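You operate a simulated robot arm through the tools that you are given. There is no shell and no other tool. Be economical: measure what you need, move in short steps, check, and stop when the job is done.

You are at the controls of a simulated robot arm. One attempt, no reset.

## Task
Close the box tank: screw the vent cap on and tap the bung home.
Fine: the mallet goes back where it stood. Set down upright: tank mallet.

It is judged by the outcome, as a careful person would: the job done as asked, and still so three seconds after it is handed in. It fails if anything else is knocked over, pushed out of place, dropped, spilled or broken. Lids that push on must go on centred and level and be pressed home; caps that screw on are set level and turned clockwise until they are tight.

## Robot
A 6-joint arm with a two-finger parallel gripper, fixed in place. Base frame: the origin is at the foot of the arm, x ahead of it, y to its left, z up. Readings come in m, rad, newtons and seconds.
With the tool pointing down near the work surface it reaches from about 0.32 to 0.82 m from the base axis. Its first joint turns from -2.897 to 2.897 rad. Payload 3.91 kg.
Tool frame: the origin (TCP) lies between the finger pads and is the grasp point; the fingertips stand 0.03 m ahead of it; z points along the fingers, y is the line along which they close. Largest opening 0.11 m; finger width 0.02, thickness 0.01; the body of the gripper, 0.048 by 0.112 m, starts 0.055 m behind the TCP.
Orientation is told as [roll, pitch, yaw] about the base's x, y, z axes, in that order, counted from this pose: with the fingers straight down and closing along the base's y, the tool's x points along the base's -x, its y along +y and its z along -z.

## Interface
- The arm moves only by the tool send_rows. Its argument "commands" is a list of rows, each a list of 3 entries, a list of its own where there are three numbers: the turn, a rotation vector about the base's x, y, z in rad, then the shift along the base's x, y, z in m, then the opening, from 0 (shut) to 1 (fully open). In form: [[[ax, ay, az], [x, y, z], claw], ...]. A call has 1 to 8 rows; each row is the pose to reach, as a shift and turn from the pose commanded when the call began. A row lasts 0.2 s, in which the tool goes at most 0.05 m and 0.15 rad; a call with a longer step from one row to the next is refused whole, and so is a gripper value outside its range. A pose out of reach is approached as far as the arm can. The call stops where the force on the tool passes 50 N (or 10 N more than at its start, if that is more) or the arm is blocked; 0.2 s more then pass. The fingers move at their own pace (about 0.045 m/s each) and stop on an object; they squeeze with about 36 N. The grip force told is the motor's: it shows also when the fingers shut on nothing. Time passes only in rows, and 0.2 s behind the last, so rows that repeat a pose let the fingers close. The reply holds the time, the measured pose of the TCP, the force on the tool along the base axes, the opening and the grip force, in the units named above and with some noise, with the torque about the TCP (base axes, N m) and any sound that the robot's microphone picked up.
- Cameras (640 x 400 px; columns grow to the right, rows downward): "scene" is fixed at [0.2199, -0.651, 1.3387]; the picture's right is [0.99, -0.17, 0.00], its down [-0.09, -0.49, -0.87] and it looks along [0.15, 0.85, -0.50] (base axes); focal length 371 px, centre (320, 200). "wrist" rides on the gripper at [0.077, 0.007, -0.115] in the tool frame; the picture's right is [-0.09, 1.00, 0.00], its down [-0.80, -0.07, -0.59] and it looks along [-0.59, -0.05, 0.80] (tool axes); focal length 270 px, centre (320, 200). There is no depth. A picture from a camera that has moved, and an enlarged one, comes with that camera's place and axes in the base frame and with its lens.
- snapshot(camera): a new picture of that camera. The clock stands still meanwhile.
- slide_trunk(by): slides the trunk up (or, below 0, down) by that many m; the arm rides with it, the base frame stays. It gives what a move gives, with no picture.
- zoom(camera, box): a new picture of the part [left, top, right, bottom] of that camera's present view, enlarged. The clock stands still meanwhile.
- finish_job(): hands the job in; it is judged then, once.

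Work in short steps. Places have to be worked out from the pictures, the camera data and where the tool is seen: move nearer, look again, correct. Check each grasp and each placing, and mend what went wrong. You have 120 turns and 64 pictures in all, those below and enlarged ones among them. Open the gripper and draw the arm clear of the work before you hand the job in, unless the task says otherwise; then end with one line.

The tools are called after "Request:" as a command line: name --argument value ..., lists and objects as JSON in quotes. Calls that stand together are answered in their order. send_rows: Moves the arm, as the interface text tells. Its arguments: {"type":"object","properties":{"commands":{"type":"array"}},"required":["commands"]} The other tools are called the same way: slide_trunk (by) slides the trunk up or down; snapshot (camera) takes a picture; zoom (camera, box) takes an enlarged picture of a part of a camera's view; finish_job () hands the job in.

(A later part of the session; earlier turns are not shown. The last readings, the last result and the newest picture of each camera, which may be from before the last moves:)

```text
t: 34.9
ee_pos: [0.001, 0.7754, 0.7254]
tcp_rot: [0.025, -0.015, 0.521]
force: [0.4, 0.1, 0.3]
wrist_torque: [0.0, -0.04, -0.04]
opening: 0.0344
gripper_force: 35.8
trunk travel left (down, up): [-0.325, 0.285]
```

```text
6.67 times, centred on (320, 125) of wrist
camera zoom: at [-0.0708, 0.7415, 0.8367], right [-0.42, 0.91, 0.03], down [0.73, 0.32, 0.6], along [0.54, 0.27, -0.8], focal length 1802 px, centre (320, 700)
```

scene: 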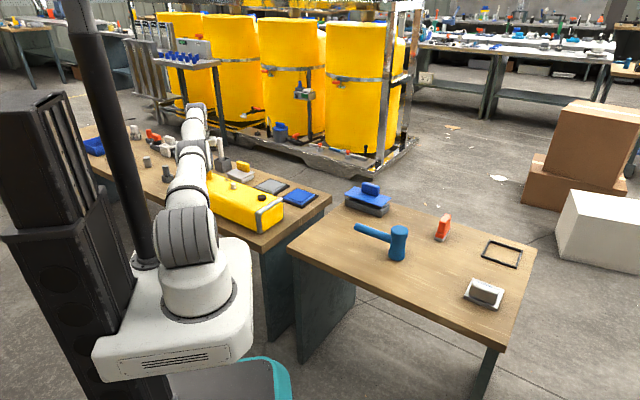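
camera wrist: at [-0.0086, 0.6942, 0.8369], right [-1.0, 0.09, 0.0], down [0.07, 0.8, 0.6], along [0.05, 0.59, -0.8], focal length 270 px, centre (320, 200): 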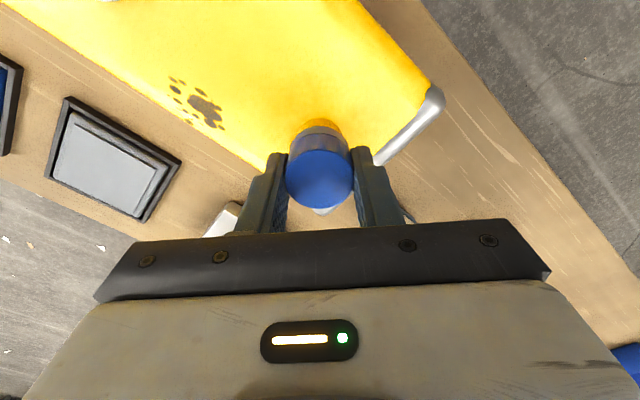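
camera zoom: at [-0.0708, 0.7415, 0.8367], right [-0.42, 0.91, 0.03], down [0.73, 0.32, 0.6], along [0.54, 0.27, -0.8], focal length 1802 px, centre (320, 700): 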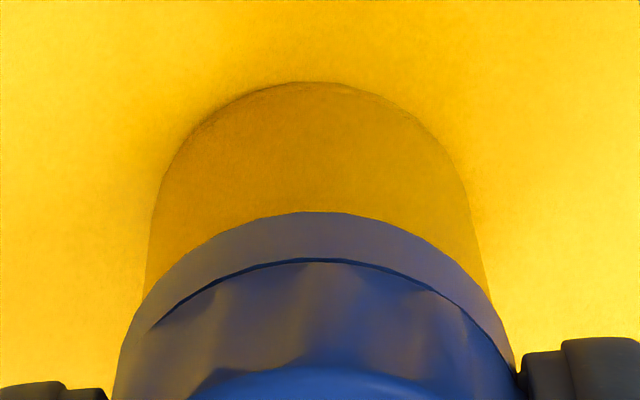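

Lateral alignment here is within ~0.3 mm. I now rotate counter-clockwise to look along the other direction.

Request:
send_rows --commands '[[[0, -0.0045, 0.15], [0, 0, 0], 0.2], [[0, -0.009, 0.3], [0, 0, 0], 0.2], [[0, -0.0135, 0.45], [0, 0, 0], 0.2], [[0, -0.018, 0.6], [0, 0, 0], 0.2], [[0, -0.0225, 0.75], [0, 0, 0], 0.2], [[0, -0.027, 0.9], [0, 0, 0], 0.2], [[0, -0.0315, 1.05], [0, 0, 0], 0.2], [[0, -0.0315, 1.05], [0, 0, 0], 0.2]]'

Request:
send_rows --commands '[[[0, -0.0045, 0.15], [0, 0, 0], 0.2], [[0, -0.009, 0.3], [0, 0, 0], 0.2], [[0, -0.0135, 0.45], [0, 0, 0], 0.2], [[0, -0.018, 0.6], [0, 0, 0], 0.2], [[0, -0.0225, 0.75], [0, 0, 0], 0.2], [[0, -0.027, 0.9], [0, 0, 0], 0.2], [[0, -0.0315, 1.05], [0, 0, 0], 0.2], [[0, -0.0315, 1.05], [0, 0, 0], 0.2]]'

Request:
zoom --camera "wrist" --box '[272, 95, 368, 155]'

```text
t: 36.7
ee_pos: [-0.0009, 0.7763, 0.7252]
tcp_rot: [0.001, -0.031, 1.572]
force: [-0.2, 0.6, -0.9]
wrist_torque: [-0.02, 0.01, -0.01]
opening: 0.0346
gripper_force: 35.7
trunk travel left (down, up): [-0.325, 0.285]
```

```text
t: 38.5
ee_pos: [0.0002, 0.7781, 0.7247]
tcp_rot: [-0.026, -0.016, 2.623]
force: [0.2, -0.2, -0.3]
wrist_torque: [-0.02, 0.0, -0.01]
opening: 0.0344
gripper_force: 36.1
trunk travel left (down, up): [-0.325, 0.285]
```

```text
6.67 times, centred on (320, 125) of wrist
camera zoom: at [0.0625, 0.7301, 0.8362], right [-0.57, -0.82, -0.02], down [-0.66, 0.44, 0.61], along [-0.49, 0.36, -0.79], focal length 1802 px, centre (320, 700)
```

zoom: 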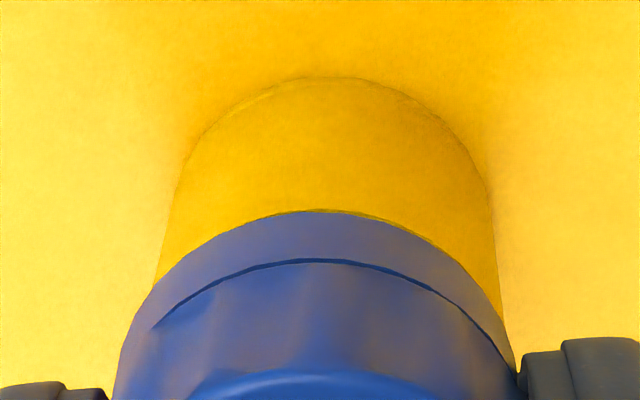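

From this yaw the neck lies ≈1 mm to the image right, i.e. toward (-x,-y). I do a small contact search around that with a light press; a drop in height will mark engagement.

Request:
send_rows --commands '[[[0, 0, 0], [-0.0006, -0.0008, -0.006], 0.2], [[0, 0, 0], [-0.0006, -0.0008, -0.0115], 0.2], [[0, 0, 0], [-0.0006, -0.0008, -0.0115], 0.2]]'

Request:
send_rows --commands '[[[0, 0, 0], [0.001, 0, 0], 0.2], [[0, 0, 0], [0.001, -0.001, 0], 0.2], [[0, 0, 0], [0, -0.001, 0], 0.2], [[0, 0, 0], [-0.001, -0.001, 0], 0.2]]'

Request:
send_rows --commands '[[[0, 0, 0], [0, 0.001, 0], 0.2], [[0, 0, 0], [0, 0.002, 0], 0.2], [[0, 0, 0], [0.001, 0.002, 0], 0.2], [[0, 0, 0], [0.002, 0.002, 0], 0.2]]'

```text
t: 39.3
ee_pos: [-0.0014, 0.7766, 0.7168]
tcp_rot: [-0.032, -0.02, 2.621]
force: [1.4, 0.2, 19.7]
wrist_torque: [-0.27, -0.02, 0.01]
opening: 0.0347
gripper_force: 35.7
trunk travel left (down, up): [-0.325, 0.285]
```

```text
t: 40.3
ee_pos: [0.0002, 0.7758, 0.7167]
tcp_rot: [-0.032, -0.018, 2.623]
force: [-2.0, 11.3, 29.7]
wrist_torque: [-0.02, 0.03, -0.02]
opening: 0.0344
gripper_force: 36.2
trunk travel left (down, up): [-0.325, 0.285]
```

```text
t: 41.3
ee_pos: [-0.0007, 0.777, 0.7168]
tcp_rot: [-0.031, -0.02, 2.622]
force: [-1.6, -13.3, 31.8]
wrist_torque: [-0.85, 0.01, -0.07]
opening: 0.0343
gripper_force: 35.8
trunk travel left (down, up): [-0.325, 0.285]
```

Contact stays on the near (−y) side, so the neck centre is further toward −y. I sweep slowly inward with slightly less press.

Request:
send_rows --commands '[[[0, 0, 0], [-0.001, -0.001, 0.0005], 0.2], [[0, 0, 0], [-0.001, -0.002, 0.0005], 0.2], [[0, 0, 0], [-0.001, -0.003, 0.0005], 0.2], [[0, 0, 0], [-0.001, -0.0035, 0.0005], 0.2]]'

Request:
send_rows --commands '[[[0, 0, 0], [0, -0.0005, 0], 0.2], [[0, 0, 0], [0, -0.001, 0], 0.2], [[0, 0, 0], [0, -0.001, 0], 0.2]]'

Request:
send_rows --commands '[[[0, 0, 0], [0, -0.0005, 0], 0.2], [[0, 0, 0], [0, -0.001, 0], 0.2], [[0, 0, 0], [0, -0.001, 0], 0.2]]'

```text
t: 42.3
ee_pos: [-0.0019, 0.7748, 0.7152]
tcp_rot: [-0.031, -0.019, 2.619]
force: [2.4, 9.4, 27.5]
wrist_torque: [-0.03, -0.01, -0.02]
opening: 0.0347
gripper_force: 35.9
trunk travel left (down, up): [-0.325, 0.285]
```

```text
t: 43.1
ee_pos: [-0.0014, 0.7723, 0.7162]
tcp_rot: [-0.03, -0.019, 2.623]
force: [-2.5, 11.0, 27.7]
wrist_torque: [0.01, 0.09, -0.01]
opening: 0.0344
gripper_force: 35.9
trunk travel left (down, up): [-0.325, 0.285]
```

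```text
t: 43.9
ee_pos: [-0.0007, 0.7714, 0.7164]
tcp_rot: [-0.03, -0.017, 2.623]
force: [-3.8, 9.0, 25.2]
wrist_torque: [0.12, 0.2, -0.08]
opening: 0.0345
gripper_force: 35.7
trunk travel left (down, up): [-0.325, 0.285]
```

No drop anywhere along the sweep, so the cap doesn't slip over; the thread probably catches only by turning while centred. Contact data and images put the best TCP at ≈(-0.0005,0.776). I re-centre and make a long clockwise stroke.

Request:
send_rows --commands '[[[0, 0, 0], [0, 0, 0.005], 0.2], [[0, 0, 0], [0.0005, 0.005, 0.005], 0.2], [[0, 0, 0], [0.0005, 0.005, 0.005], 0.2], [[0, 0, 0], [0.0005, 0.005, 0.001], 0.2], [[0, 0, 0], [0.0005, 0.005, 0.001], 0.2]]'

Request:
send_rows --commands '[[[0, 0.0045, -0.15], [0, 0, 0], 0.2], [[0, 0.009, -0.3], [0, 0, 0], 0.2], [[0, 0.0135, -0.45], [0, 0, 0], 0.2], [[0, 0.018, -0.6], [0, 0, 0], 0.2], [[0, 0.0225, -0.75], [0, 0, 0], 0.2], [[0, 0.027, -0.9], [0, 0, 0], 0.2], [[0, 0.0315, -1.05], [0, 0, 0], 0.2], [[0, 0.036, -1.2], [0, 0, 0], 0.2]]'

Request:
send_rows --commands '[[[0, 0.0045, -0.15], [0, 0, 0], 0.2], [[0, 0.009, -0.3], [0, 0, 0], 0.2], [[0, 0.0135, -0.45], [0, 0, 0], 0.2], [[0, 0.018, -0.6], [0, 0, 0], 0.2], [[0, 0.0225, -0.75], [0, 0, 0], 0.2], [[0, 0.027, -0.9], [0, 0, 0], 0.2], [[0, 0.0315, -1.05], [0, 0, 0], 0.2], [[0, 0.036, -1.2], [0, 0, 0], 0.2]]'

```text
t: 45.1
ee_pos: [0.0017, 0.7761, 0.7159]
tcp_rot: [-0.028, -0.015, 2.619]
force: [4.3, -3.3, 14.8]
wrist_torque: [-0.28, -0.12, 0.04]
opening: 0.0344
gripper_force: 35.6
trunk travel left (down, up): [-0.325, 0.285]
```

```text
t: 46.9
ee_pos: [0.0009, 0.7755, 0.7166]
tcp_rot: [0.006, -0.034, 1.417]
force: [4.6, 0.9, 15.9]
wrist_torque: [-0.23, -0.17, 0.04]
opening: 0.0345
gripper_force: 36.1
trunk travel left (down, up): [-0.325, 0.285]
```

```text
t: 48.7
ee_pos: [0.0002, 0.776, 0.7159]
tcp_rot: [0.033, -0.007, 0.216]
force: [5.5, 2.0, 20.1]
wrist_torque: [-0.17, -0.24, 0.06]
opening: 0.0344
gripper_force: 36.4
trunk travel left (down, up): [-0.325, 0.285]
```

Still no engagement after 2.4 rad. Before more attempts I'll inspect the cap's underside: lift, draw back to the open, and tilt it toward the scene camera.

Request:
send_rows --commands '[[[0, 0, 0], [0, 0, 0.02], 0.2], [[0, 0, 0], [0, -0.01, 0.05], 0.2], [[0, 0, 0], [0, -0.04, 0.08], 0.2], [[0, 0, 0], [0.02, -0.08, 0.1], 0.2], [[0, 0, 0], [0.05, -0.11, 0.12], 0.2], [[0, 0, 0], [0.08, -0.14, 0.14], 0.2], [[0, 0, 0], [0.11, -0.17, 0.16], 0.2], [[0, 0, 0], [0.14, -0.2, 0.18], 0.2]]'

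Request:
send_rows --commands '[[[-0.13, 0, 0], [0.03, -0.03, 0], 0.2], [[-0.28, 0, 0], [0.06, -0.06, 0], 0.2], [[-0.43, 0, 0], [0.09, -0.08, 0], 0.2], [[-0.58, 0, 0], [0.12, -0.1, 0], 0.2], [[-0.73, 0, 0], [0.14, -0.12, 0], 0.2], [[-0.88, 0, 0], [0.14, -0.12, 0], 0.2], [[-1.02, 0, 0], [0.14, -0.12, 0], 0.2], [[-1.02, 0, 0], [0.14, -0.12, 0], 0.2]]'

Request:
snapshot --camera "scene"

```text
t: 50.5
ee_pos: [0.1396, 0.5751, 0.8936]
tcp_rot: [0.028, -0.007, 0.22]
force: [0.0, 0.2, 0.1]
wrist_torque: [-0.04, -0.03, 0.05]
opening: 0.0346
gripper_force: 36.0
trunk travel left (down, up): [-0.325, 0.285]
```

```text
t: 52.3
ee_pos: [0.2774, 0.4538, 0.8889]
tcp_rot: [-0.975, 0.183, 0.126]
force: [0.7, 0.5, -0.8]
wrist_torque: [0.02, -0.02, -0.02]
opening: 0.0345
gripper_force: 35.5
out of reach, approached as far as the arm can: row 7, 8
trunk travel left (down, up): [-0.325, 0.285]
```

```text
25 pictures are left
```

scene: 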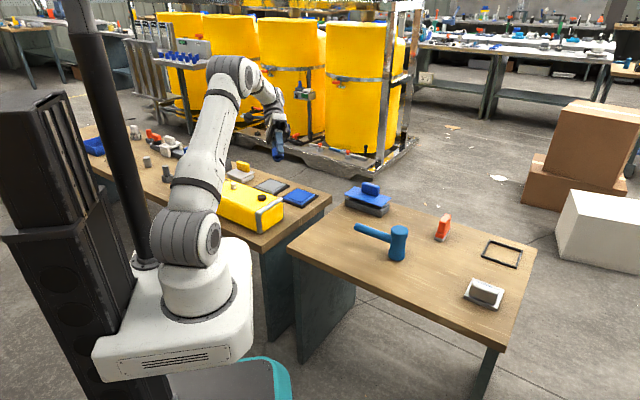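

Request:
zoom --camera "scene" --box '[256, 135, 296, 160]'

```text
16.00 times, centred on (276, 148) of scene
camera zoom: at [0.2199, -0.651, 1.3387], right [0.99, -0.17, 0.0], down [-0.09, -0.49, -0.87], along [0.15, 0.85, -0.5], focal length 5938 px, centre (1024, 1040)
```

zoom: 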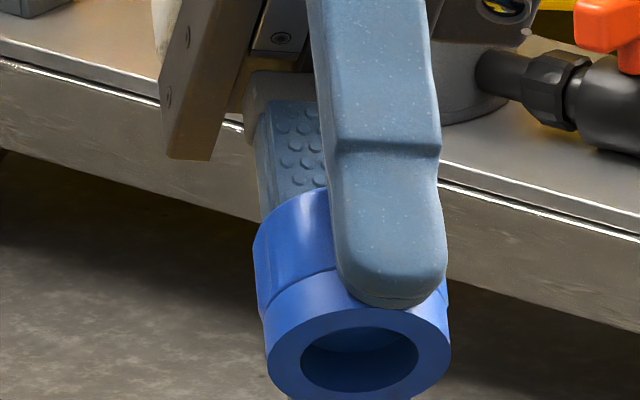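

Key finding: the cap's bore is only ≈0.023 m, so it belongs on the white threaded spigot (≈0.022 m, at ≈(0.104,0.671), top z≈0.672), and the black plug at (0.212,0.577) is the proud bung. I level the tool and go back toward the tank.

Request:
send_rows --commands '[[[0.14, 0, 0], [0, 0, 0], 0.2], [[0.28, 0, 0], [-0.02, 0.02, 0], 0.2], [[0.42, 0, 0], [-0.04, 0.04, 0], 0.2], [[0.56, 0, 0], [-0.06, 0.06, 0], 0.2], [[0.7, 0, 0], [-0.08, 0.08, 0], 0.2], [[0.84, 0, 0], [-0.1, 0.1, 0], 0.2], [[0.986, 0, 0], [-0.12, 0.12, 0], 0.2], [[0.986, 0, 0], [-0.12, 0.12, 0], 0.2]]'

Request:
send_rows --commands '[[[0, 0, 0.15], [-0.01, 0.02, -0.02], 0.2], [[0, 0, 0.3], [-0.02, 0.03, -0.04], 0.2], [[0, 0, 0.45], [-0.03, 0.03, -0.05], 0.2], [[0, 0, 0.6], [-0.04, 0.03, -0.05], 0.2], [[0, 0, 0.75], [-0.04, 0.03, -0.05], 0.2], [[0, 0, 0.9], [-0.04, 0.03, -0.05], 0.2], [[0, 0, 1.05], [-0.04, 0.03, -0.05], 0.2], [[0, 0, 1.2], [-0.04, 0.03, -0.05], 0.2]]'

Request:
snapshot --camera "wrist"

```text
t: 54.1
ee_pos: [0.1594, 0.5706, 0.8905]
tcp_rot: [-0.003, 0.001, 0.221]
force: [0.7, -0.5, -0.5]
wrist_torque: [-0.03, -0.02, -0.02]
opening: 0.0345
gripper_force: 35.9
trunk travel left (down, up): [-0.325, 0.285]
```

```text
t: 55.9
ee_pos: [0.1182, 0.6004, 0.8399]
tcp_rot: [-0.003, 0.0, 1.423]
force: [0.9, 0.7, -1.0]
wrist_torque: [0.0, 0.0, -0.01]
opening: 0.0345
gripper_force: 36.4
trunk travel left (down, up): [-0.325, 0.285]
```

```text
23 pictures are left
camera wrist: at [0.0992, 0.5266, 0.9535], right [-0.97, 0.23, 0.0], down [0.19, 0.78, 0.59], along [0.14, 0.58, -0.8], focal length 270 px, centre (320, 200)
```

wrist: 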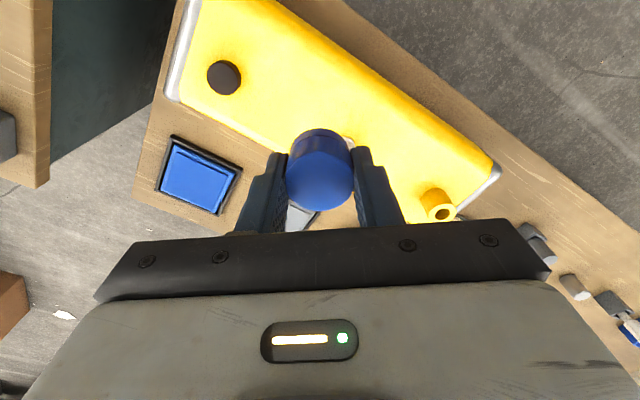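

I move to just above the spigot and check alignment.

Request:
send_rows --commands '[[[0, 0, 0], [-0.007, 0.035, -0.02], 0.2], [[0, 0, 0], [-0.014, 0.07, -0.04], 0.2], [[0, 0, 0], [-0.014, 0.07, -0.085], 0.2], [[0, 0, 0], [-0.014, 0.07, -0.085], 0.2]]'

Request:
zoom --camera "wrist" --box '[256, 90, 384, 170]'

Request:
zoom --camera "scene" --box '[216, 155, 264, 185]'

```text
t: 56.9
ee_pos: [0.1048, 0.6714, 0.7534]
tcp_rot: [-0.002, 0.001, 1.419]
force: [1.1, 0.4, 0.0]
wrist_torque: [-0.05, 0.01, -0.01]
opening: 0.0344
gripper_force: 35.7
trunk travel left (down, up): [-0.325, 0.285]
```

```text
5.00 times, centred on (320, 130) of wrist
camera zoom: at [0.0851, 0.5968, 0.8667], right [-0.97, 0.24, 0.0], down [0.19, 0.78, 0.59], along [0.14, 0.58, -0.8], focal length 1351 px, centre (320, 550)
```

zoom: 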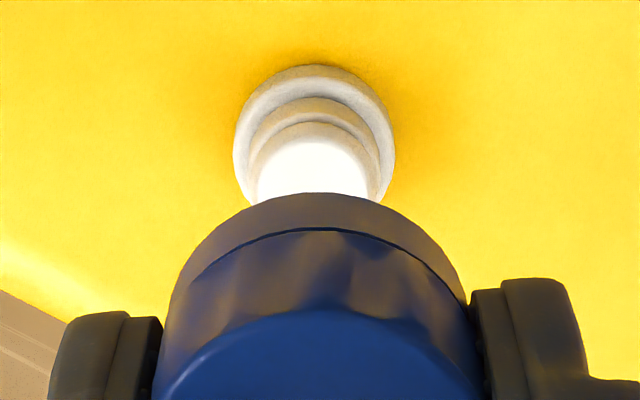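

```text
13.33 times, centred on (240, 170) of scene
camera zoom: at [0.2199, -0.651, 1.3387], right [0.99, -0.17, 0.0], down [-0.09, -0.49, -0.87], along [0.15, 0.85, -0.5], focal length 4948 px, centre (1387, 600)
```

zoom: 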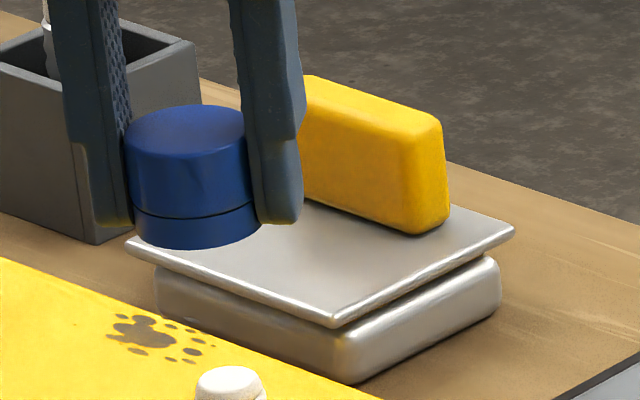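

Wrist view shows it nearly centred, while the scene suggests a few mm in +x. I lower to just above the spigot to compare with little parallax.

Request:
send_rows --commands '[[[0, 0, 0], [0.001, 0, -0.015], 0.2], [[0, 0, 0], [0.001, 0, -0.03], 0.2], [[0, 0, 0], [0.001, 0, -0.03], 0.2]]'

Request:
zoom --camera "wrist" --box '[256, 90, 384, 170]'

Request:
zoom --camera "scene" --box '[216, 163, 248, 193]'

```text
t: 57.7
ee_pos: [0.105, 0.6711, 0.7244]
tcp_rot: [-0.002, 0.0, 1.419]
force: [-0.8, 0.6, -0.3]
wrist_torque: [0.0, 0.02, 0.01]
opening: 0.0344
gripper_force: 36.0
trunk travel left (down, up): [-0.325, 0.285]
```

```text
5.00 times, centred on (320, 130) of wrist
camera zoom: at [0.0857, 0.5967, 0.8376], right [-0.97, 0.24, 0.0], down [0.19, 0.78, 0.59], along [0.14, 0.58, -0.8], focal length 1351 px, centre (320, 550)
```

zoom: 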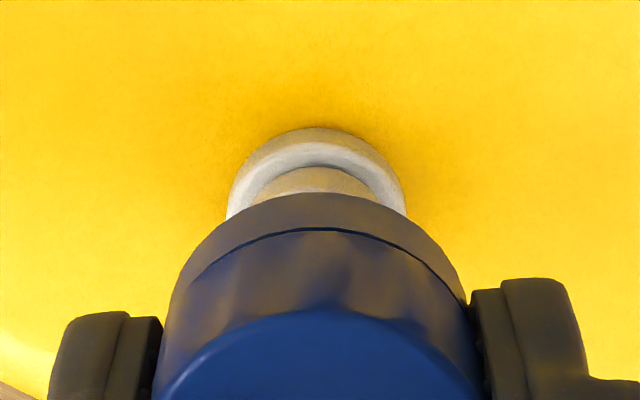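

```text
13.33 times, centred on (232, 178) of scene
camera zoom: at [0.2199, -0.651, 1.3387], right [0.99, -0.17, 0.0], down [-0.09, -0.49, -0.87], along [0.15, 0.85, -0.5], focal length 4948 px, centre (1493, 493)
```

zoom: 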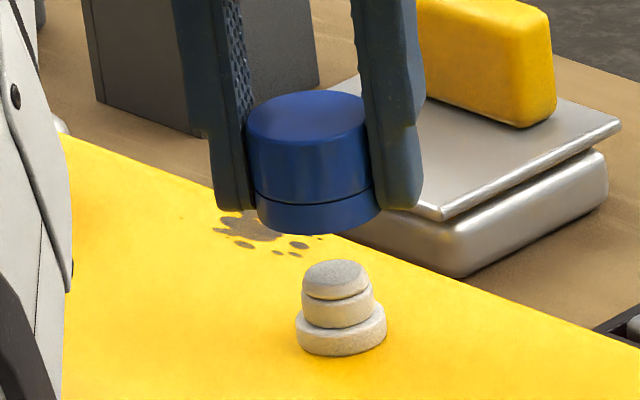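

Now the fit makes sense: a stepped spigot ≈0.020–0.021 m with flange, into a 0.023 m bore. I wind the wrist counter-clockwise for a long stroke, shifting +1 mm x, then check again from this other angle.

Request:
send_rows --commands '[[[0, 0, 0.15], [0.001, 0, 0], 0.2], [[0, 0, 0.3], [0.001, 0, 0], 0.2], [[0, 0, 0.45], [0.001, 0, 0], 0.2], [[0, 0, 0.6], [0.001, 0, 0], 0.2], [[0, 0, 0.75], [0.001, 0, 0], 0.2], [[0, 0, 0.9], [0.001, 0, 0], 0.2], [[0, 0, 1.05], [0.001, 0, 0], 0.2], [[0, 0, 1.2], [0.001, 0, 0], 0.2]]'

Request:
zoom --camera "wrist" --box '[256, 90, 384, 170]'

```text
t: 59.5
ee_pos: [0.107, 0.6723, 0.7257]
tcp_rot: [-0.004, -0.001, 2.622]
force: [0.3, -0.7, 0.0]
wrist_torque: [-0.01, -0.04, -0.05]
opening: 0.0345
gripper_force: 36.2
trunk travel left (down, up): [-0.325, 0.285]
```

```text
5.00 times, centred on (320, 130) of wrist
camera zoom: at [0.1693, 0.6275, 0.8387], right [-0.57, -0.82, 0.0], down [-0.66, 0.46, 0.59], along [-0.49, 0.34, -0.8], focal length 1351 px, centre (320, 550)
```

zoom: 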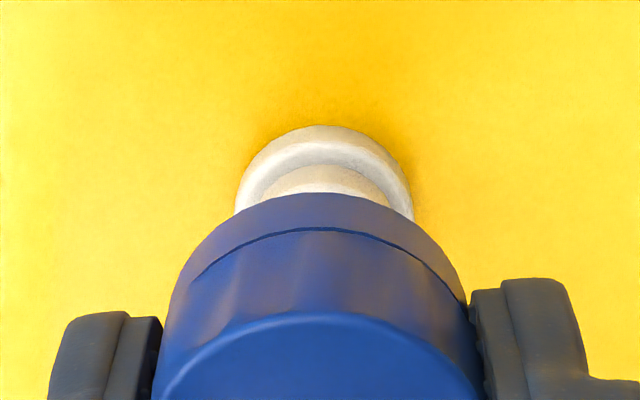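

Centred within ~0.6 mm from both yaws. I lower over the spigot gently.

Request:
send_rows --commands '[[[0, 0, 0], [-0.0003, -0.0003, -0.006], 0.2], [[0, 0, 0], [-0.0003, -0.0003, -0.012], 0.2], [[0, 0, 0], [-0.0003, -0.0003, -0.016], 0.2], [[0, 0, 0], [-0.0003, -0.0003, -0.019], 0.2], [[0, 0, 0], [-0.0003, -0.0003, -0.022], 0.2]]'

Request:
zoom --camera "scene" --box '[216, 163, 248, 193]'

```text
t: 60.7
ee_pos: [0.1063, 0.6711, 0.7021]
tcp_rot: [-0.003, -0.001, 2.619]
force: [-0.1, -0.2, -0.4]
wrist_torque: [-0.02, 0.0, 0.03]
opening: 0.0343
gripper_force: 35.7
trunk travel left (down, up): [-0.325, 0.285]
```

```text
13.33 times, centred on (232, 178) of scene
camera zoom: at [0.2199, -0.651, 1.3387], right [0.99, -0.17, 0.0], down [-0.09, -0.49, -0.87], along [0.15, 0.85, -0.5], focal length 4948 px, centre (1493, 493)
```

zoom: 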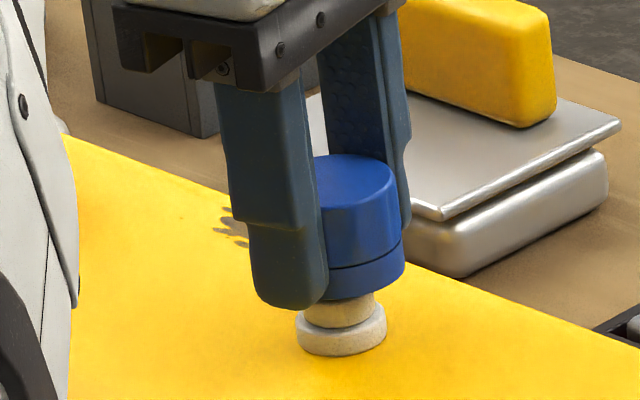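

The cap has gone over the spigot's top with no force, well centred. I lower until contact.

Request:
send_rows --commands '[[[0, 0, 0], [0, 0, -0.003], 0.2], [[0, 0, 0], [0, 0, -0.006], 0.2], [[0, 0, 0], [0, 0, -0.009], 0.2]]'

```text
t: 61.5
ee_pos: [0.1042, 0.6732, 0.6953]
tcp_rot: [-0.006, -0.002, 2.62]
force: [-11.9, 6.6, 12.1]
wrist_torque: [0.27, 1.05, -0.01]
opening: 0.0347
gripper_force: 36.1
trunk travel left (down, up): [-0.325, 0.285]
```

Contact with side force pulling toward (-x,+y), i.e. the spigot centre is there. I relax sideways by that amount.

Request:
send_rows --commands '[[[0, 0, 0], [-0.001, 0.0007, 0.002], 0.2], [[0, 0, 0], [-0.0022, 0.0014, 0.002], 0.2], [[0, 0, 0], [-0.0022, 0.0014, 0.0], 0.2]]'

```text
t: 62.3
ee_pos: [0.1044, 0.6725, 0.6946]
tcp_rot: [-0.007, -0.001, 2.62]
force: [-7.4, 1.8, 12.9]
wrist_torque: [-0.04, 0.3, 0.0]
opening: 0.0344
gripper_force: 36.5
trunk travel left (down, up): [-0.325, 0.285]
```

Side force is shrinking; one more small nudge in −x, then check.

Request:
send_rows --commands '[[[0, 0, 0], [-0.0015, 0.0004, 0.001], 0.2], [[0, 0, 0], [-0.002, 0.0004, 0.0], 0.2], [[0, 0, 0], [-0.002, 0.0004, 0.0], 0.2]]'

```text
t: 63.1
ee_pos: [0.1034, 0.673, 0.6958]
tcp_rot: [-0.004, 0.0, 2.618]
force: [13.4, -2.2, 10.4]
wrist_torque: [-0.13, -0.23, -0.02]
opening: 0.0344
gripper_force: 36.1
trunk travel left (down, up): [-0.325, 0.285]
```

Overshot slightly (Fx now +13), so the centre is between; I come back 1.3 mm and begin turning clockwise.

Request:
send_rows --commands '[[[0, 0, 0], [0.0013, 0, 0], 0.2], [[0, 0, -0.15], [0.0013, 0, 0], 0.2], [[0, 0, -0.3], [0.0013, 0, 0], 0.2], [[0, 0, -0.45], [0.0013, 0, 0], 0.2], [[0, 0, -0.6], [0.0013, 0, 0], 0.2]]'

```text
t: 64.3
ee_pos: [0.105, 0.6737, 0.6941]
tcp_rot: [-0.005, -0.002, 2.016]
force: [18.7, 12.4, 11.4]
wrist_torque: [0.13, -0.35, 0.02]
opening: 0.0343
gripper_force: 35.8
trunk travel left (down, up): [-0.325, 0.285]
```

The side force rotates with the wrist: the cap sits ≈3.6 mm off the TCP axis (toward the camera side). I relieve it and continue turning while orbiting the TCP accordingly.

Request:
send_rows --commands '[[[0, 0, 0], [0.0018, 0.0012, 0], 0.2], [[0, 0, -0.15], [0.0023, 0.0013, 0], 0.2], [[0, 0, -0.3], [0.0028, 0.0014, 0], 0.2], [[0, 0, -0.45], [0.0033, 0.0015, 0], 0.2], [[0, 0, -0.6], [0.0038, 0.0015, 0], 0.2]]'

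```text
t: 65.5
ee_pos: [0.1068, 0.6732, 0.6931]
tcp_rot: [-0.004, 0.001, 1.417]
force: [-8.0, 6.1, 10.8]
wrist_torque: [0.13, 0.22, -0.01]
opening: 0.0345
gripper_force: 36.1
trunk travel left (down, up): [-0.325, 0.285]
```

Height is falling slightly (0.6946→0.6931) as I turn. I continue with the corrected orbit.

Request:
send_rows --commands '[[[0, 0, 0], [-0.0007, 0.0005, 0], 0.2], [[0, 0, -0.15], [-0.0002, 0.0003, 0], 0.2], [[0, 0, -0.3], [0.0003, 0.0001, -0.0005], 0.2], [[0, 0, -0.45], [0.0008, -0.0002, -0.0005], 0.2], [[0, 0, -0.6], [0.0012, -0.0004, -0.0005], 0.2]]'

Request:
send_rows --commands '[[[0, 0, -0.15], [0.0003, -0.0004, 0], 0.2], [[0, 0, -0.3], [0.0006, -0.0008, 0], 0.2], [[0, 0, -0.45], [0.0008, -0.0013, 0], 0.2], [[0, 0, -0.6], [0.001, -0.0018, 0], 0.2]]'

```text
t: 66.7
ee_pos: [0.1076, 0.6726, 0.6931]
tcp_rot: [-0.005, 0.001, 0.82]
force: [-13.4, -4.3, 9.4]
wrist_torque: [-0.14, 0.32, -0.05]
opening: 0.0341
gripper_force: 35.2
trunk travel left (down, up): [-0.325, 0.285]
```

```text
t: 67.7
ee_pos: [0.1086, 0.6724, 0.6932]
tcp_rot: [-0.002, -0.001, 0.218]
force: [-14.5, 3.4, 1.3]
wrist_torque: [0.12, 0.3, -0.02]
opening: 0.0345
gripper_force: 36.1
trunk travel left (down, up): [-0.325, 0.285]
```

Vertical load dropped to ~1 N, so it seems to be drawing down. I relieve the x load and look from the scene.

Request:
send_rows --commands '[[[0, 0, 0], [-0.0013, 0.0003, 0], 0.2], [[0, 0, 0], [-0.0013, 0.0003, 0], 0.2]]'

Request:
zoom --camera "scene" --box '[216, 163, 248, 193]'

```text
t: 68.3
ee_pos: [0.107, 0.6713, 0.6933]
tcp_rot: [-0.005, -0.001, 0.221]
force: [-7.1, 3.5, 2.0]
wrist_torque: [0.09, 0.17, -0.01]
opening: 0.0342
gripper_force: 36.0
trunk travel left (down, up): [-0.325, 0.285]
```

```text
13.33 times, centred on (232, 178) of scene
camera zoom: at [0.2199, -0.651, 1.3387], right [0.99, -0.17, 0.0], down [-0.09, -0.49, -0.87], along [0.15, 0.85, -0.5], focal length 4948 px, centre (1493, 493)
```

zoom: 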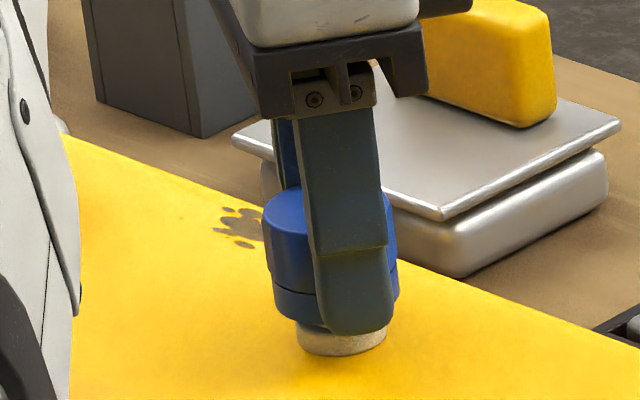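

The cap is down over the stub with only the flange showing. I keep turning clockwise.

Request:
send_rows --commands '[[[0, 0, -0.15], [-0.0006, 0.0, -0.0005], 0.2], [[0, 0, -0.3], [-0.0006, -0.0003, -0.0005], 0.2], [[0, 0, -0.45], [-0.0006, -0.0006, -0.001], 0.2], [[0, 0, -0.6], [-0.0006, -0.0009, -0.001], 0.2]]'

Request:
send_rows --commands '[[[0, 0, -0.15], [-0.0001, -0.0003, 0], 0.2], [[0, 0, -0.3], [-0.0004, -0.0006, -0.0005], 0.2], [[0, 0, -0.45], [-0.0007, -0.0008, -0.0005], 0.2], [[0, 0, -0.6], [-0.001, -0.0008, -0.0005], 0.2]]'

```text
t: 69.3
ee_pos: [0.1082, 0.6707, 0.6924]
tcp_rot: [-0.002, -0.001, -0.382]
force: [0.2, 0.7, 12.4]
wrist_torque: [-0.08, -0.11, -0.02]
opening: 0.0343
gripper_force: 36.1
trunk travel left (down, up): [-0.325, 0.285]
```

```text
t: 70.3
ee_pos: [0.1075, 0.6715, 0.6932]
tcp_rot: [-0.004, -0.001, -0.983]
force: [5.2, -2.5, 14.9]
wrist_torque: [-0.04, -0.16, 0.0]
opening: 0.0342
gripper_force: 36.1
trunk travel left (down, up): [-0.325, 0.285]
```

3.6 rad turned, height ~0.693, still no tightening torque. The wrist still has travel, so I keep turning clockwise.

Request:
send_rows --commands '[[[0, 0, -0.15], [-0.0002, 0, 0], 0.2], [[0, 0, -0.3], [-0.0005, 0.0002, 0], 0.2], [[0, 0, -0.45], [-0.0008, 0.0004, 0], 0.2], [[0, 0, -0.6], [-0.001, 0.0006, 0], 0.2], [[0, 0, -0.75], [-0.0011, 0.0008, 0], 0.2], [[0, 0, -0.9], [-0.0012, 0.001, 0], 0.2], [[0, 0, -1.05], [-0.0013, 0.0012, 0], 0.2], [[0, 0, -1.2], [-0.0013, 0.0014, 0], 0.2]]'

Request:
zoom --camera "scene" --box '[216, 163, 248, 193]'

```text
t: 71.4
ee_pos: [0.1057, 0.6697, 0.6931]
tcp_rot: [-0.039, 0.006, -1.555]
force: [-8.2, 0.4, 1.6]
wrist_torque: [-0.27, -0.5, 0.0]
opening: 0.0351
gripper_force: 36.4
out of reach, approached as far as the arm can: row 4, 5
trunk travel left (down, up): [-0.325, 0.285]
stopped in row 5: the force on the tool passed its limit at 62 N (the readings are from after the stop); the commanded pose is now the measured one
```

```text
13.33 times, centred on (232, 178) of scene
camera zoom: at [0.2199, -0.651, 1.3387], right [0.99, -0.17, 0.0], down [-0.09, -0.49, -0.87], along [0.15, 0.85, -0.5], focal length 4948 px, centre (1493, 493)
```

zoom: 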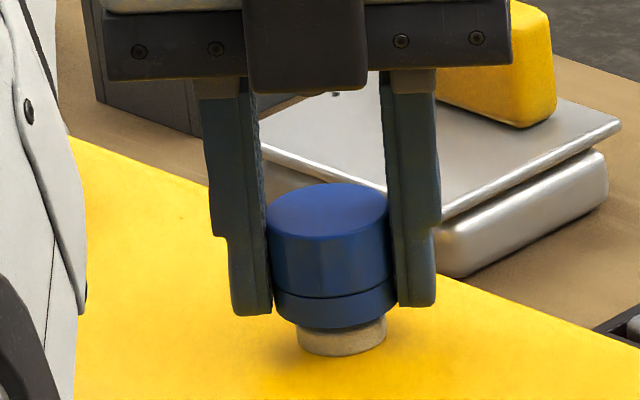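

The wrist reached its limit (yaw ≈ −1.5). The rim still stands ~8 mm above the flange and isn't drawing down, likely jammed off-centre. I release so the cap settles by itself, then lift clear and look.

Request:
send_rows --commands '[[[0, 0, 0], [0, 0, 0], 0.4], [[0, 0, 0], [0, 0, 0], 0.5], [[0, 0, 0], [0, 0, 0], 0.5], [[0, 0, 0], [0, 0, 0.03], 0.5], [[0, 0, 0.1], [0, 0, 0.06], 0.6], [[0, 0, 0.2], [0, 0, 0.06], 0.6]]'

Request:
zoom --camera "scene" --box '[216, 163, 248, 193]'

```text
t: 72.8
ee_pos: [0.1098, 0.6677, 0.7513]
tcp_rot: [-0.039, 0.008, -1.356]
force: [0.3, 0.0, 0.1]
wrist_torque: [0.0, 0.01, -0.02]
opening: 0.066
gripper_force: 0.1
trunk travel left (down, up): [-0.325, 0.285]
```

```text
13.33 times, centred on (232, 178) of scene
camera zoom: at [0.2199, -0.651, 1.3387], right [0.99, -0.17, 0.0], down [-0.09, -0.49, -0.87], along [0.15, 0.85, -0.5], focal length 4948 px, centre (1493, 493)
```

zoom: 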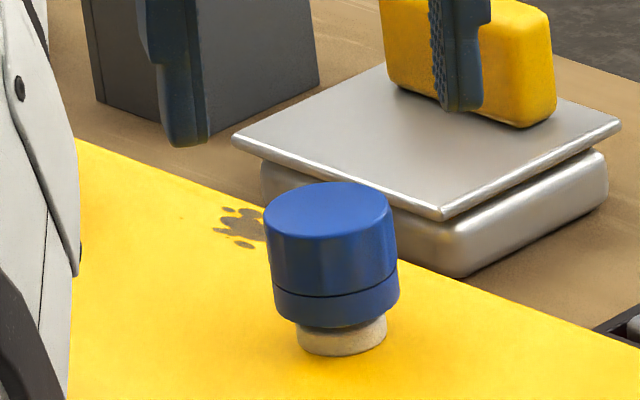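

The cap now sits level and centred on the spigot. I level the tool, re-centre over ≈(0.106,0.672) and wind back counter-clockwise above it.

Request:
send_rows --commands '[[[0, -0.04, 0], [-0.0038, 0.0043, 0.005], 0.6], [[0, -0.04, 0], [-0.0038, 0.0043, 0.005], 0.6]]'

Request:
send_rows --commands '[[[0, 0, 0.15], [0, 0, 0], 0.6], [[0, 0, 0.3], [0, 0, 0], 0.6], [[0, 0, 0.45], [0, 0, 0], 0.6], [[0, 0, 0.6], [0, 0, 0], 0.6], [[0, 0, 0.75], [0, 0, 0], 0.6], [[0, 0, 0.9], [0, 0, 0], 0.6], [[0, 0, 1.05], [0, 0, 0], 0.6], [[0, 0, 1.2], [0, 0, 0], 0.6]]'

Request:
send_rows --commands '[[[0, 0, 0.15], [0, 0, 0], 0.6], [[0, 0, 0.3], [0, 0, 0], 0.6], [[0, 0, 0.45], [0, 0, 0], 0.6], [[0, 0, 0.6], [0, 0, 0], 0.6], [[0, 0, 0.75], [0, 0, 0], 0.6], [[0, 0, 0.9], [0, 0, 0], 0.6], [[0, 0, 1.05], [0, 0, 0], 0.6], [[0, 0, 1.2], [0, 0, 0], 0.6]]'

Request:
send_rows --commands '[[[0, 0, 0.15], [0, 0, 0], 0.6], [[0, 0, 0.3], [0, 0, 0], 0.6], [[0, 0, 0.45], [0, 0, 0], 0.6], [[0, 0, 0.6], [0, 0, 0], 0.6], [[0, 0, 0.75], [0, 0, 0], 0.6], [[0, 0, 0.9], [0, 0, 0], 0.6], [[0, 0, 1.05], [0, 0, 0], 0.6], [[0, 0, 1.2], [0, 0, 0], 0.6]]'

Request:
snapshot --camera "wrist"

```text
t: 73.4
ee_pos: [0.1062, 0.6728, 0.7564]
tcp_rot: [-0.002, -0.001, -1.357]
force: [1.2, -0.2, -0.1]
wrist_torque: [0.0, -0.03, -0.01]
opening: 0.0661
gripper_force: 0.0
trunk travel left (down, up): [-0.325, 0.285]
```

```text
t: 75.2
ee_pos: [0.1047, 0.6742, 0.7553]
tcp_rot: [0.0, -0.001, -0.154]
force: [0.0, 0.6, 0.1]
wrist_torque: [0.0, -0.02, 0.01]
opening: 0.0661
gripper_force: 0.0
trunk travel left (down, up): [-0.325, 0.285]
```

```text
t: 77.0
ee_pos: [0.104, 0.6732, 0.7565]
tcp_rot: [0.0, -0.003, 1.047]
force: [-1.1, -1.0, 0.1]
wrist_torque: [0.01, 0.02, 0.01]
opening: 0.0662
gripper_force: 0.1
trunk travel left (down, up): [-0.325, 0.285]
```

```text
t: 78.8
ee_pos: [0.1049, 0.6744, 0.7562]
tcp_rot: [-0.001, -0.002, 2.246]
force: [-1.0, -0.2, -1.0]
wrist_torque: [0.02, 0.02, -0.01]
opening: 0.0657
gripper_force: 0.0
trunk travel left (down, up): [-0.325, 0.285]
```

```text
13 pictures are left
camera wrist: at [0.1471, 0.6095, 0.8701], right [-0.83, -0.55, 0.0], down [-0.44, 0.67, 0.6], along [-0.33, 0.5, -0.8], focal length 270 px, centre (320, 200)
```

wrist: 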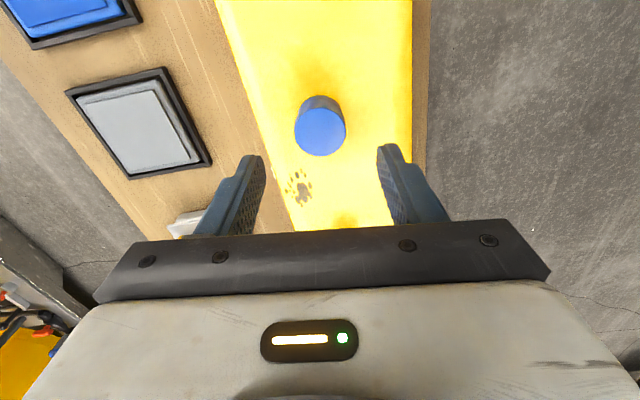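

Cap seen centred laterally, ≈1.8 mm toward the camera from the tool axis. I correct, descend and regrip.

Request:
send_rows --commands '[[[0, 0, 0], [0.0011, -0.0014, -0.03], 0.6], [[0, 0, 0], [0.0011, -0.0014, -0.059], 0.5], [[0, 0, 0], [0.0011, -0.0014, -0.059], 0.3], [[0, 0, 0], [0.0011, -0.0014, -0.059], 0.2], [[0, 0, 0], [0.0011, -0.0014, -0.059], 0.2]]'

Request:
send_rows --commands '[[[0, 0, -0.15], [0, 0, -0.0005], 0.2], [[0, 0, -0.3], [0, 0, -0.001], 0.2], [[0, 0, -0.45], [0, 0, -0.001], 0.2], [[0, 0, -0.6], [0, 0, -0.001], 0.2]]'

```text
t: 80.0
ee_pos: [0.1068, 0.6721, 0.6973]
tcp_rot: [-0.002, -0.004, 2.243]
force: [22.9, 18.7, -1.8]
wrist_torque: [0.14, -0.17, -0.05]
opening: 0.0347
gripper_force: 36.0
trunk travel left (down, up): [-0.325, 0.285]
```

```text
t: 81.0
ee_pos: [0.1063, 0.6721, 0.6958]
tcp_rot: [0.001, 0.0, 1.643]
force: [11.0, -5.3, 0.5]
wrist_torque: [0.04, -0.31, 0.64]
opening: 0.0344
gripper_force: 36.0
trunk travel left (down, up): [-0.325, 0.285]
```

Now there is real twisting resistance (0.64 N·m): the thread is engaged. I relieve the side load and keep turning.

Request:
send_rows --commands '[[[0, 0, 0], [0.001, -0.0005, 0], 0.2], [[0, 0, -0.15], [0.001, -0.0005, -0.0003], 0.2], [[0, 0, -0.3], [0.001, -0.0005, -0.0006], 0.2], [[0, 0, -0.45], [0.001, -0.0005, -0.0009], 0.2], [[0, 0, -0.6], [0.001, -0.0005, -0.0012], 0.2]]'

```text
t: 82.2
ee_pos: [0.1067, 0.6725, 0.6964]
tcp_rot: [0.001, 0.0, 1.041]
force: [-2.3, 0.0, 1.0]
wrist_torque: [0.0, 0.15, 0.76]
opening: 0.0347
gripper_force: 36.1
trunk travel left (down, up): [-0.325, 0.285]
```

Torque stays ~0.7 N·m with the height steady; either it is tight and slipping in the pads, or tightening. I check the height by picture.

Request:
zoom --camera "scene" --box '[216, 163, 248, 193]'

```text
13.33 times, centred on (232, 178) of scene
camera zoom: at [0.2199, -0.651, 1.3387], right [0.99, -0.17, 0.0], down [-0.09, -0.49, -0.87], along [0.15, 0.85, -0.5], focal length 4948 px, centre (1493, 493)
```

zoom: 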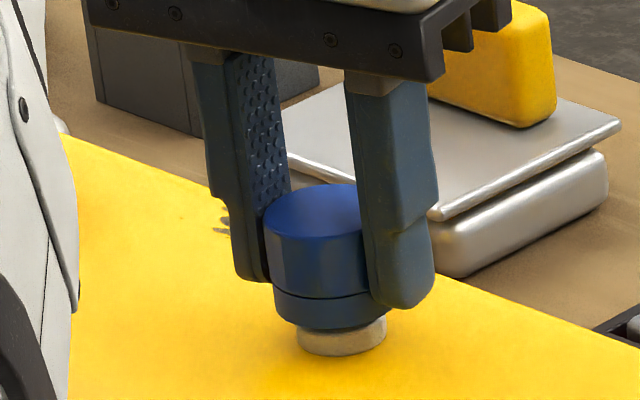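

Height unchanged and the torque sits at the pads' slip limit, which suggests it's bottomed and tight. One more clockwise bit to confirm.

Request:
send_rows --commands '[[[0, 0, -0.15], [0.0002, 0, 0], 0.2], [[0, 0, -0.3], [0.0002, 0, 0], 0.2], [[0, 0, -0.45], [0.0002, 0, 0], 0.2], [[0, 0, -0.6], [0.0002, 0, 0], 0.2]]'

```text
t: 83.2
ee_pos: [0.1057, 0.671, 0.6951]
tcp_rot: [0.0, -0.002, 0.442]
force: [-6.5, 5.1, 0.9]
wrist_torque: [0.05, 0.09, 0.85]
opening: 0.035
gripper_force: 35.8
trunk travel left (down, up): [-0.325, 0.285]
```

Request:
send_rows --commands '[[[0, 0, -0.15], [-0.0003, 0.0003, 0], 0.2], [[0, 0, -0.3], [-0.0003, 0.0003, 0], 0.2], [[0, 0, -0.45], [-0.0003, 0.0003, 0], 0.2], [[0, 0, -0.6], [-0.0003, 0.0003, 0], 0.2], [[0, 0, -0.75], [-0.0003, 0.0003, 0], 0.2], [[0, 0, -0.9], [-0.0003, 0.0003, 0], 0.2]]'

```text
t: 84.6
ee_pos: [0.106, 0.6716, 0.6956]
tcp_rot: [-0.002, -0.003, -0.46]
force: [1.2, -9.2, 0.3]
wrist_torque: [-0.23, -0.05, 0.58]
opening: 0.0347
gripper_force: 36.0
trunk travel left (down, up): [-0.325, 0.285]
```

It turns only by slipping at the pads' limit with height fixed, so the cap is tight. I release, lift, and head for the mallet (head ≈(0.624,0.229), handle pointing along (-0.73,0.69), axis z≈0.645).

Request:
send_rows --commands '[[[0, 0, 0], [0, 0, 0], 0.4], [[0, 0, 0], [0, 0, 0], 0.6], [[0, 0, 0], [0, 0, 0.03], 0.6], [[0, 0, 0], [0, 0, 0.07], 0.6], [[0, 0, 0], [0.03, -0.03, 0.1], 0.6], [[0, 0, 0], [0.065, -0.055, 0.11], 0.6], [[0, 0, 0], [0.1, -0.085, 0.11], 0.6], [[0, 0, 0], [0.135, -0.115, 0.11], 0.6]]'

Request:
send_rows --commands '[[[0, 0, -0.1], [0.038, -0.032, 0], 0.6], [[0, 0, -0.2], [0.076, -0.064, 0], 0.6], [[0, 0, -0.296], [0.114, -0.096, 0], 0.6], [[0, 0, -0.296], [0.152, -0.128, 0], 0.6], [[0, 0, -0.296], [0.19, -0.16, 0], 0.6], [[0, 0, -0.296], [0.228, -0.192, 0], 0.6], [[0, 0, -0.296], [0.266, -0.224, -0.01], 0.6], [[0, 0, -0.296], [0.304, -0.25, -0.02], 0.6]]'

Request:
snapshot --camera "scene"

Request:
snapshot --camera "wrist"

```text
refused: row 5 steps farther than a row can; nothing moved
```

```text
refused: row 7 steps farther than a row can; nothing moved
```

```text
11 pictures are left
```

scene: 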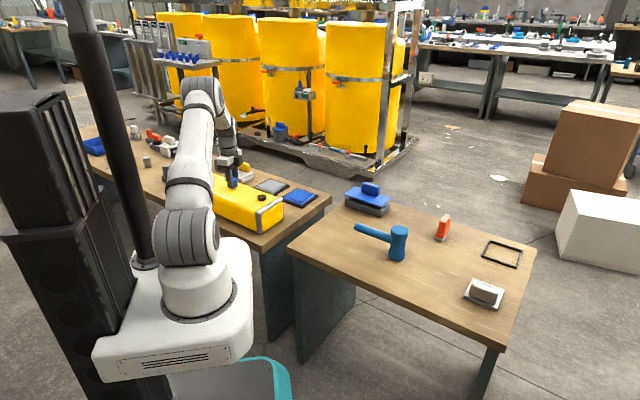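

```text
10 pictures are left
camera wrist: at [0.0398, 0.7123, 0.8083], right [0.52, 0.85, 0.0], down [0.69, -0.42, 0.6], along [0.51, -0.31, -0.8], focal length 270 px, centre (320, 200)
```

wrist: 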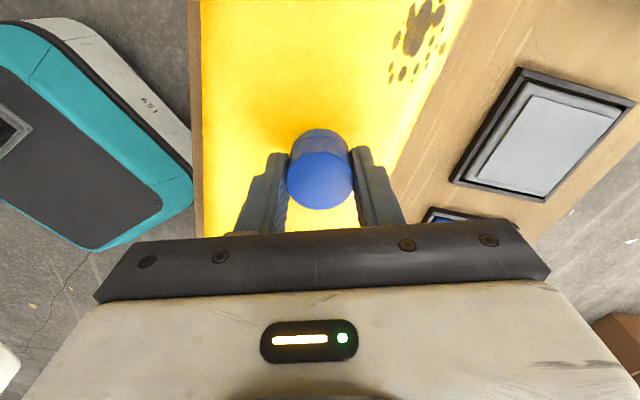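

A step was too long; I resend the release and lift with shorter steps.

Request:
send_rows --commands '[[[0, 0, 0], [0, 0, 0], 0.4], [[0, 0, 0], [0, 0, 0], 0.6], [[0, 0, 0], [0, 0, 0.03], 0.6], [[0, 0, 0], [0, 0, 0.07], 0.6], [[0, 0, 0], [0.02, -0.02, 0.1], 0.6], [[0, 0, 0], [0.055, -0.048, 0.11], 0.6], [[0, 0, 0], [0.09, -0.078, 0.11], 0.6], [[0, 0, 0], [0.125, -0.108, 0.11], 0.6]]'

Request:
send_rows --commands '[[[0, 0, -0.1], [0.036, -0.03, 0], 0.6], [[0, 0, -0.2], [0.072, -0.06, 0], 0.6], [[0, 0, -0.296], [0.108, -0.09, 0], 0.6], [[0, 0, -0.296], [0.144, -0.12, 0], 0.6], [[0, 0, -0.296], [0.18, -0.15, 0], 0.6], [[0, 0, -0.296], [0.216, -0.18, 0], 0.6], [[0, 0, -0.296], [0.252, -0.21, 0], 0.6], [[0, 0, -0.296], [0.288, -0.24, 0], 0.6]]'

```text
t: 86.4
ee_pos: [0.234, 0.5644, 0.8043]
tcp_rot: [0.0, -0.001, -0.457]
force: [-1.1, -0.7, 0.4]
wrist_torque: [0.0, -0.04, -0.04]
opening: 0.0656
gripper_force: 0.0
trunk travel left (down, up): [-0.325, 0.285]
```

```text
t: 88.2
ee_pos: [0.5184, 0.3231, 0.8054]
tcp_rot: [0.0, -0.002, -0.751]
force: [0.7, 0.0, 1.1]
wrist_torque: [-0.02, 0.02, -0.02]
opening: 0.066
gripper_force: 0.1
trunk travel left (down, up): [-0.325, 0.285]
```

I'm above the handle's end looking along it; one picture to locate handle and head.

Request:
snapshot --camera "wrist"

```text
9 pictures are left
camera wrist: at [0.4655, 0.3814, 0.9185], right [0.74, 0.67, 0.0], down [0.54, -0.6, 0.6], along [0.4, -0.44, -0.8], focal length 270 px, centre (320, 200)
```

wrist: 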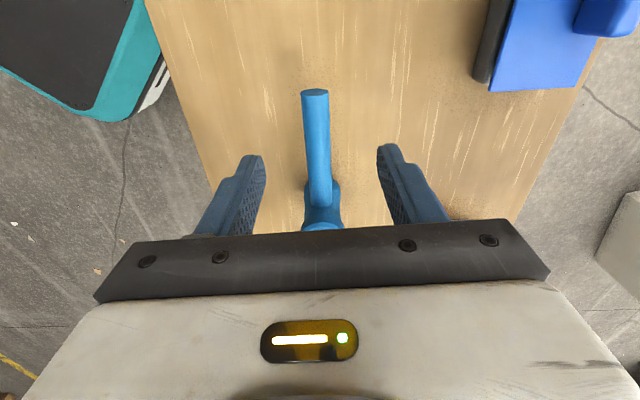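

Handle lines up with the tool (angle −0.77). I move to a grasp point ~0.03 m from the head and descend around the handle, then close.

Request:
send_rows --commands '[[[0, 0, -0.018], [0.03, -0.03, -0.02], 0.6], [[0, 0, -0.018], [0.055, -0.0555, -0.045], 0.6], [[0, 0, -0.018], [0.055, -0.0555, -0.09], 0.6], [[0, 0, -0.018], [0.055, -0.0555, -0.11], 0.6]]'

Request:
snapshot --camera "wrist"

```text
t: 89.2
ee_pos: [0.575, 0.2689, 0.6936]
tcp_rot: [0.0, -0.004, -0.771]
force: [-0.3, 0.1, 0.3]
wrist_torque: [0.01, 0.0, -0.02]
opening: 0.0658
gripper_force: 0.1
trunk travel left (down, up): [-0.325, 0.285]
```

```text
8 pictures are left
camera wrist: at [0.5229, 0.3281, 0.8075], right [0.76, 0.65, 0.0], down [0.52, -0.61, 0.6], along [0.39, -0.45, -0.8], focal length 270 px, centre (320, 200)
```

wrist: 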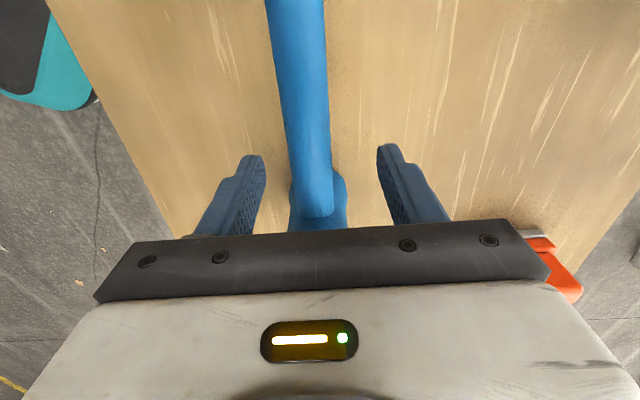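

The handle lies ~6 mm to the left of the tool and the head is ~2 cm ahead. I shift accordingly, lower and close.

Request:
send_rows --commands '[[[0, 0, 0], [-0.0078, -0.0007, -0.01], 0.6], [[0, 0, 0], [-0.0078, -0.0007, -0.03], 0.6], [[0, 0, 0], [-0.0078, -0.0007, -0.0476], 0.6], [[0, 0, 0], [-0.0078, -0.0007, -0.0476], 0.3], [[0, 0, 0], [-0.0078, -0.0007, -0.0476], 0.1], [[0, 0, 0], [-0.0078, -0.0007, -0.0476], 0.1], [[0, 0, 0], [-0.0078, -0.0007, -0.0476], 0.1]]'

```text
t: 90.8
ee_pos: [0.5663, 0.2685, 0.6487]
tcp_rot: [0.0, -0.002, -0.772]
force: [-1.7, -2.5, 0.5]
wrist_torque: [-0.08, 0.01, -0.16]
opening: 0.0263
gripper_force: 36.2
trunk travel left (down, up): [-0.325, 0.285]
```

Handle gripped (0.0263). I lift a little and check the load and tilt.

Request:
send_rows --commands '[[[0, 0, 0], [0, 0, 0.01], 0.1], [[0, 0, 0], [0, 0, 0.03], 0.1], [[0, 0, 0], [0, 0, 0.06], 0.1], [[0, 0, 0], [0, 0, 0.1], 0.1], [[0, 0, 0], [0, 0, 0.14], 0.1], [[0, 0, 0], [0, 0, 0.16], 0.1]]'

Request:
zoom --camera "scene" --box '[320, 130, 448, 210]'

```text
t: 92.2
ee_pos: [0.567, 0.2663, 0.8082]
tcp_rot: [-0.001, -0.003, -0.77]
force: [-0.2, 1.3, -4.8]
wrist_torque: [0.14, 0.19, -0.03]
opening: 0.0264
gripper_force: 36.2
trunk travel left (down, up): [-0.325, 0.285]
```

```text
5.00 times, centred on (384, 170) of scene
camera zoom: at [0.2199, -0.651, 1.3387], right [0.99, -0.17, 0.0], down [-0.09, -0.49, -0.87], along [0.15, 0.85, -0.5], focal length 1856 px, centre (0, 350)
```

zoom: 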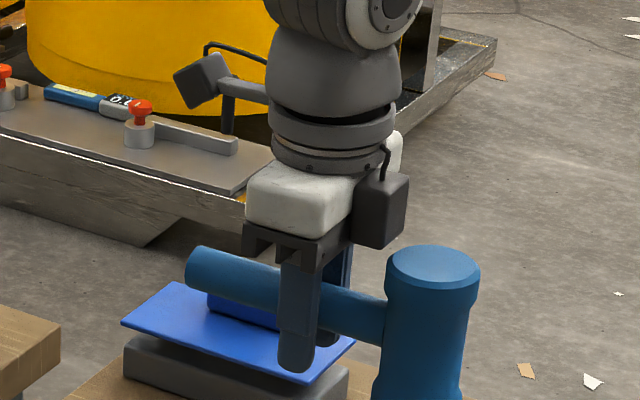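

Mallet (~0.5 kg) hangs level; head axis is ≈0.068 m ahead of the TCP, face ≈0.058 below it. I carry it higher to the tank, turning to yaw 0 so the handle stays clear of the cap.

Request:
send_rows --commands '[[[0, 0, 0], [0, 0, 0.04], 0.1], [[0, 0, 0.1], [-0.03, 0.02, 0.06], 0.1], [[0, 0, 0.2], [-0.066, 0.048, 0.07], 0.1], [[0, 0, 0.3], [-0.104, 0.076, 0.07], 0.1], [[0, 0, 0.4], [-0.142, 0.104, 0.07], 0.1], [[0, 0, 0.5], [-0.18, 0.132, 0.07], 0.1], [[0, 0, 0.6], [-0.218, 0.16, 0.07], 0.1], [[0, 0, 0.7], [-0.256, 0.188, 0.07], 0.1]]'

Request:
send_rows --commands '[[[0, 0, 0.07], [-0.036, 0.028, 0], 0.1], [[0, 0, 0.07], [-0.072, 0.056, 0], 0.1], [[0, 0, 0.07], [-0.108, 0.084, 0], 0.1], [[0, 0, 0.07], [-0.144, 0.112, 0], 0.1], [[0, 0, 0.07], [-0.166, 0.124, 0], 0.1], [[0, 0, 0.07], [-0.166, 0.124, -0.03], 0.1]]'

```text
t: 94.0
ee_pos: [0.3125, 0.453, 0.8761]
tcp_rot: [0.0, 0.0, -0.072]
force: [0.5, 0.2, -3.6]
wrist_torque: [0.03, 0.22, -0.04]
opening: 0.0263
gripper_force: 36.0
trunk travel left (down, up): [-0.325, 0.285]
```

```text
t: 95.4
ee_pos: [0.149, 0.5795, 0.8494]
tcp_rot: [0.0, -0.003, -0.002]
force: [0.4, -1.5, -3.9]
wrist_torque: [0.04, 0.25, 0.03]
opening: 0.0263
gripper_force: 36.4
trunk travel left (down, up): [-0.325, 0.285]
```

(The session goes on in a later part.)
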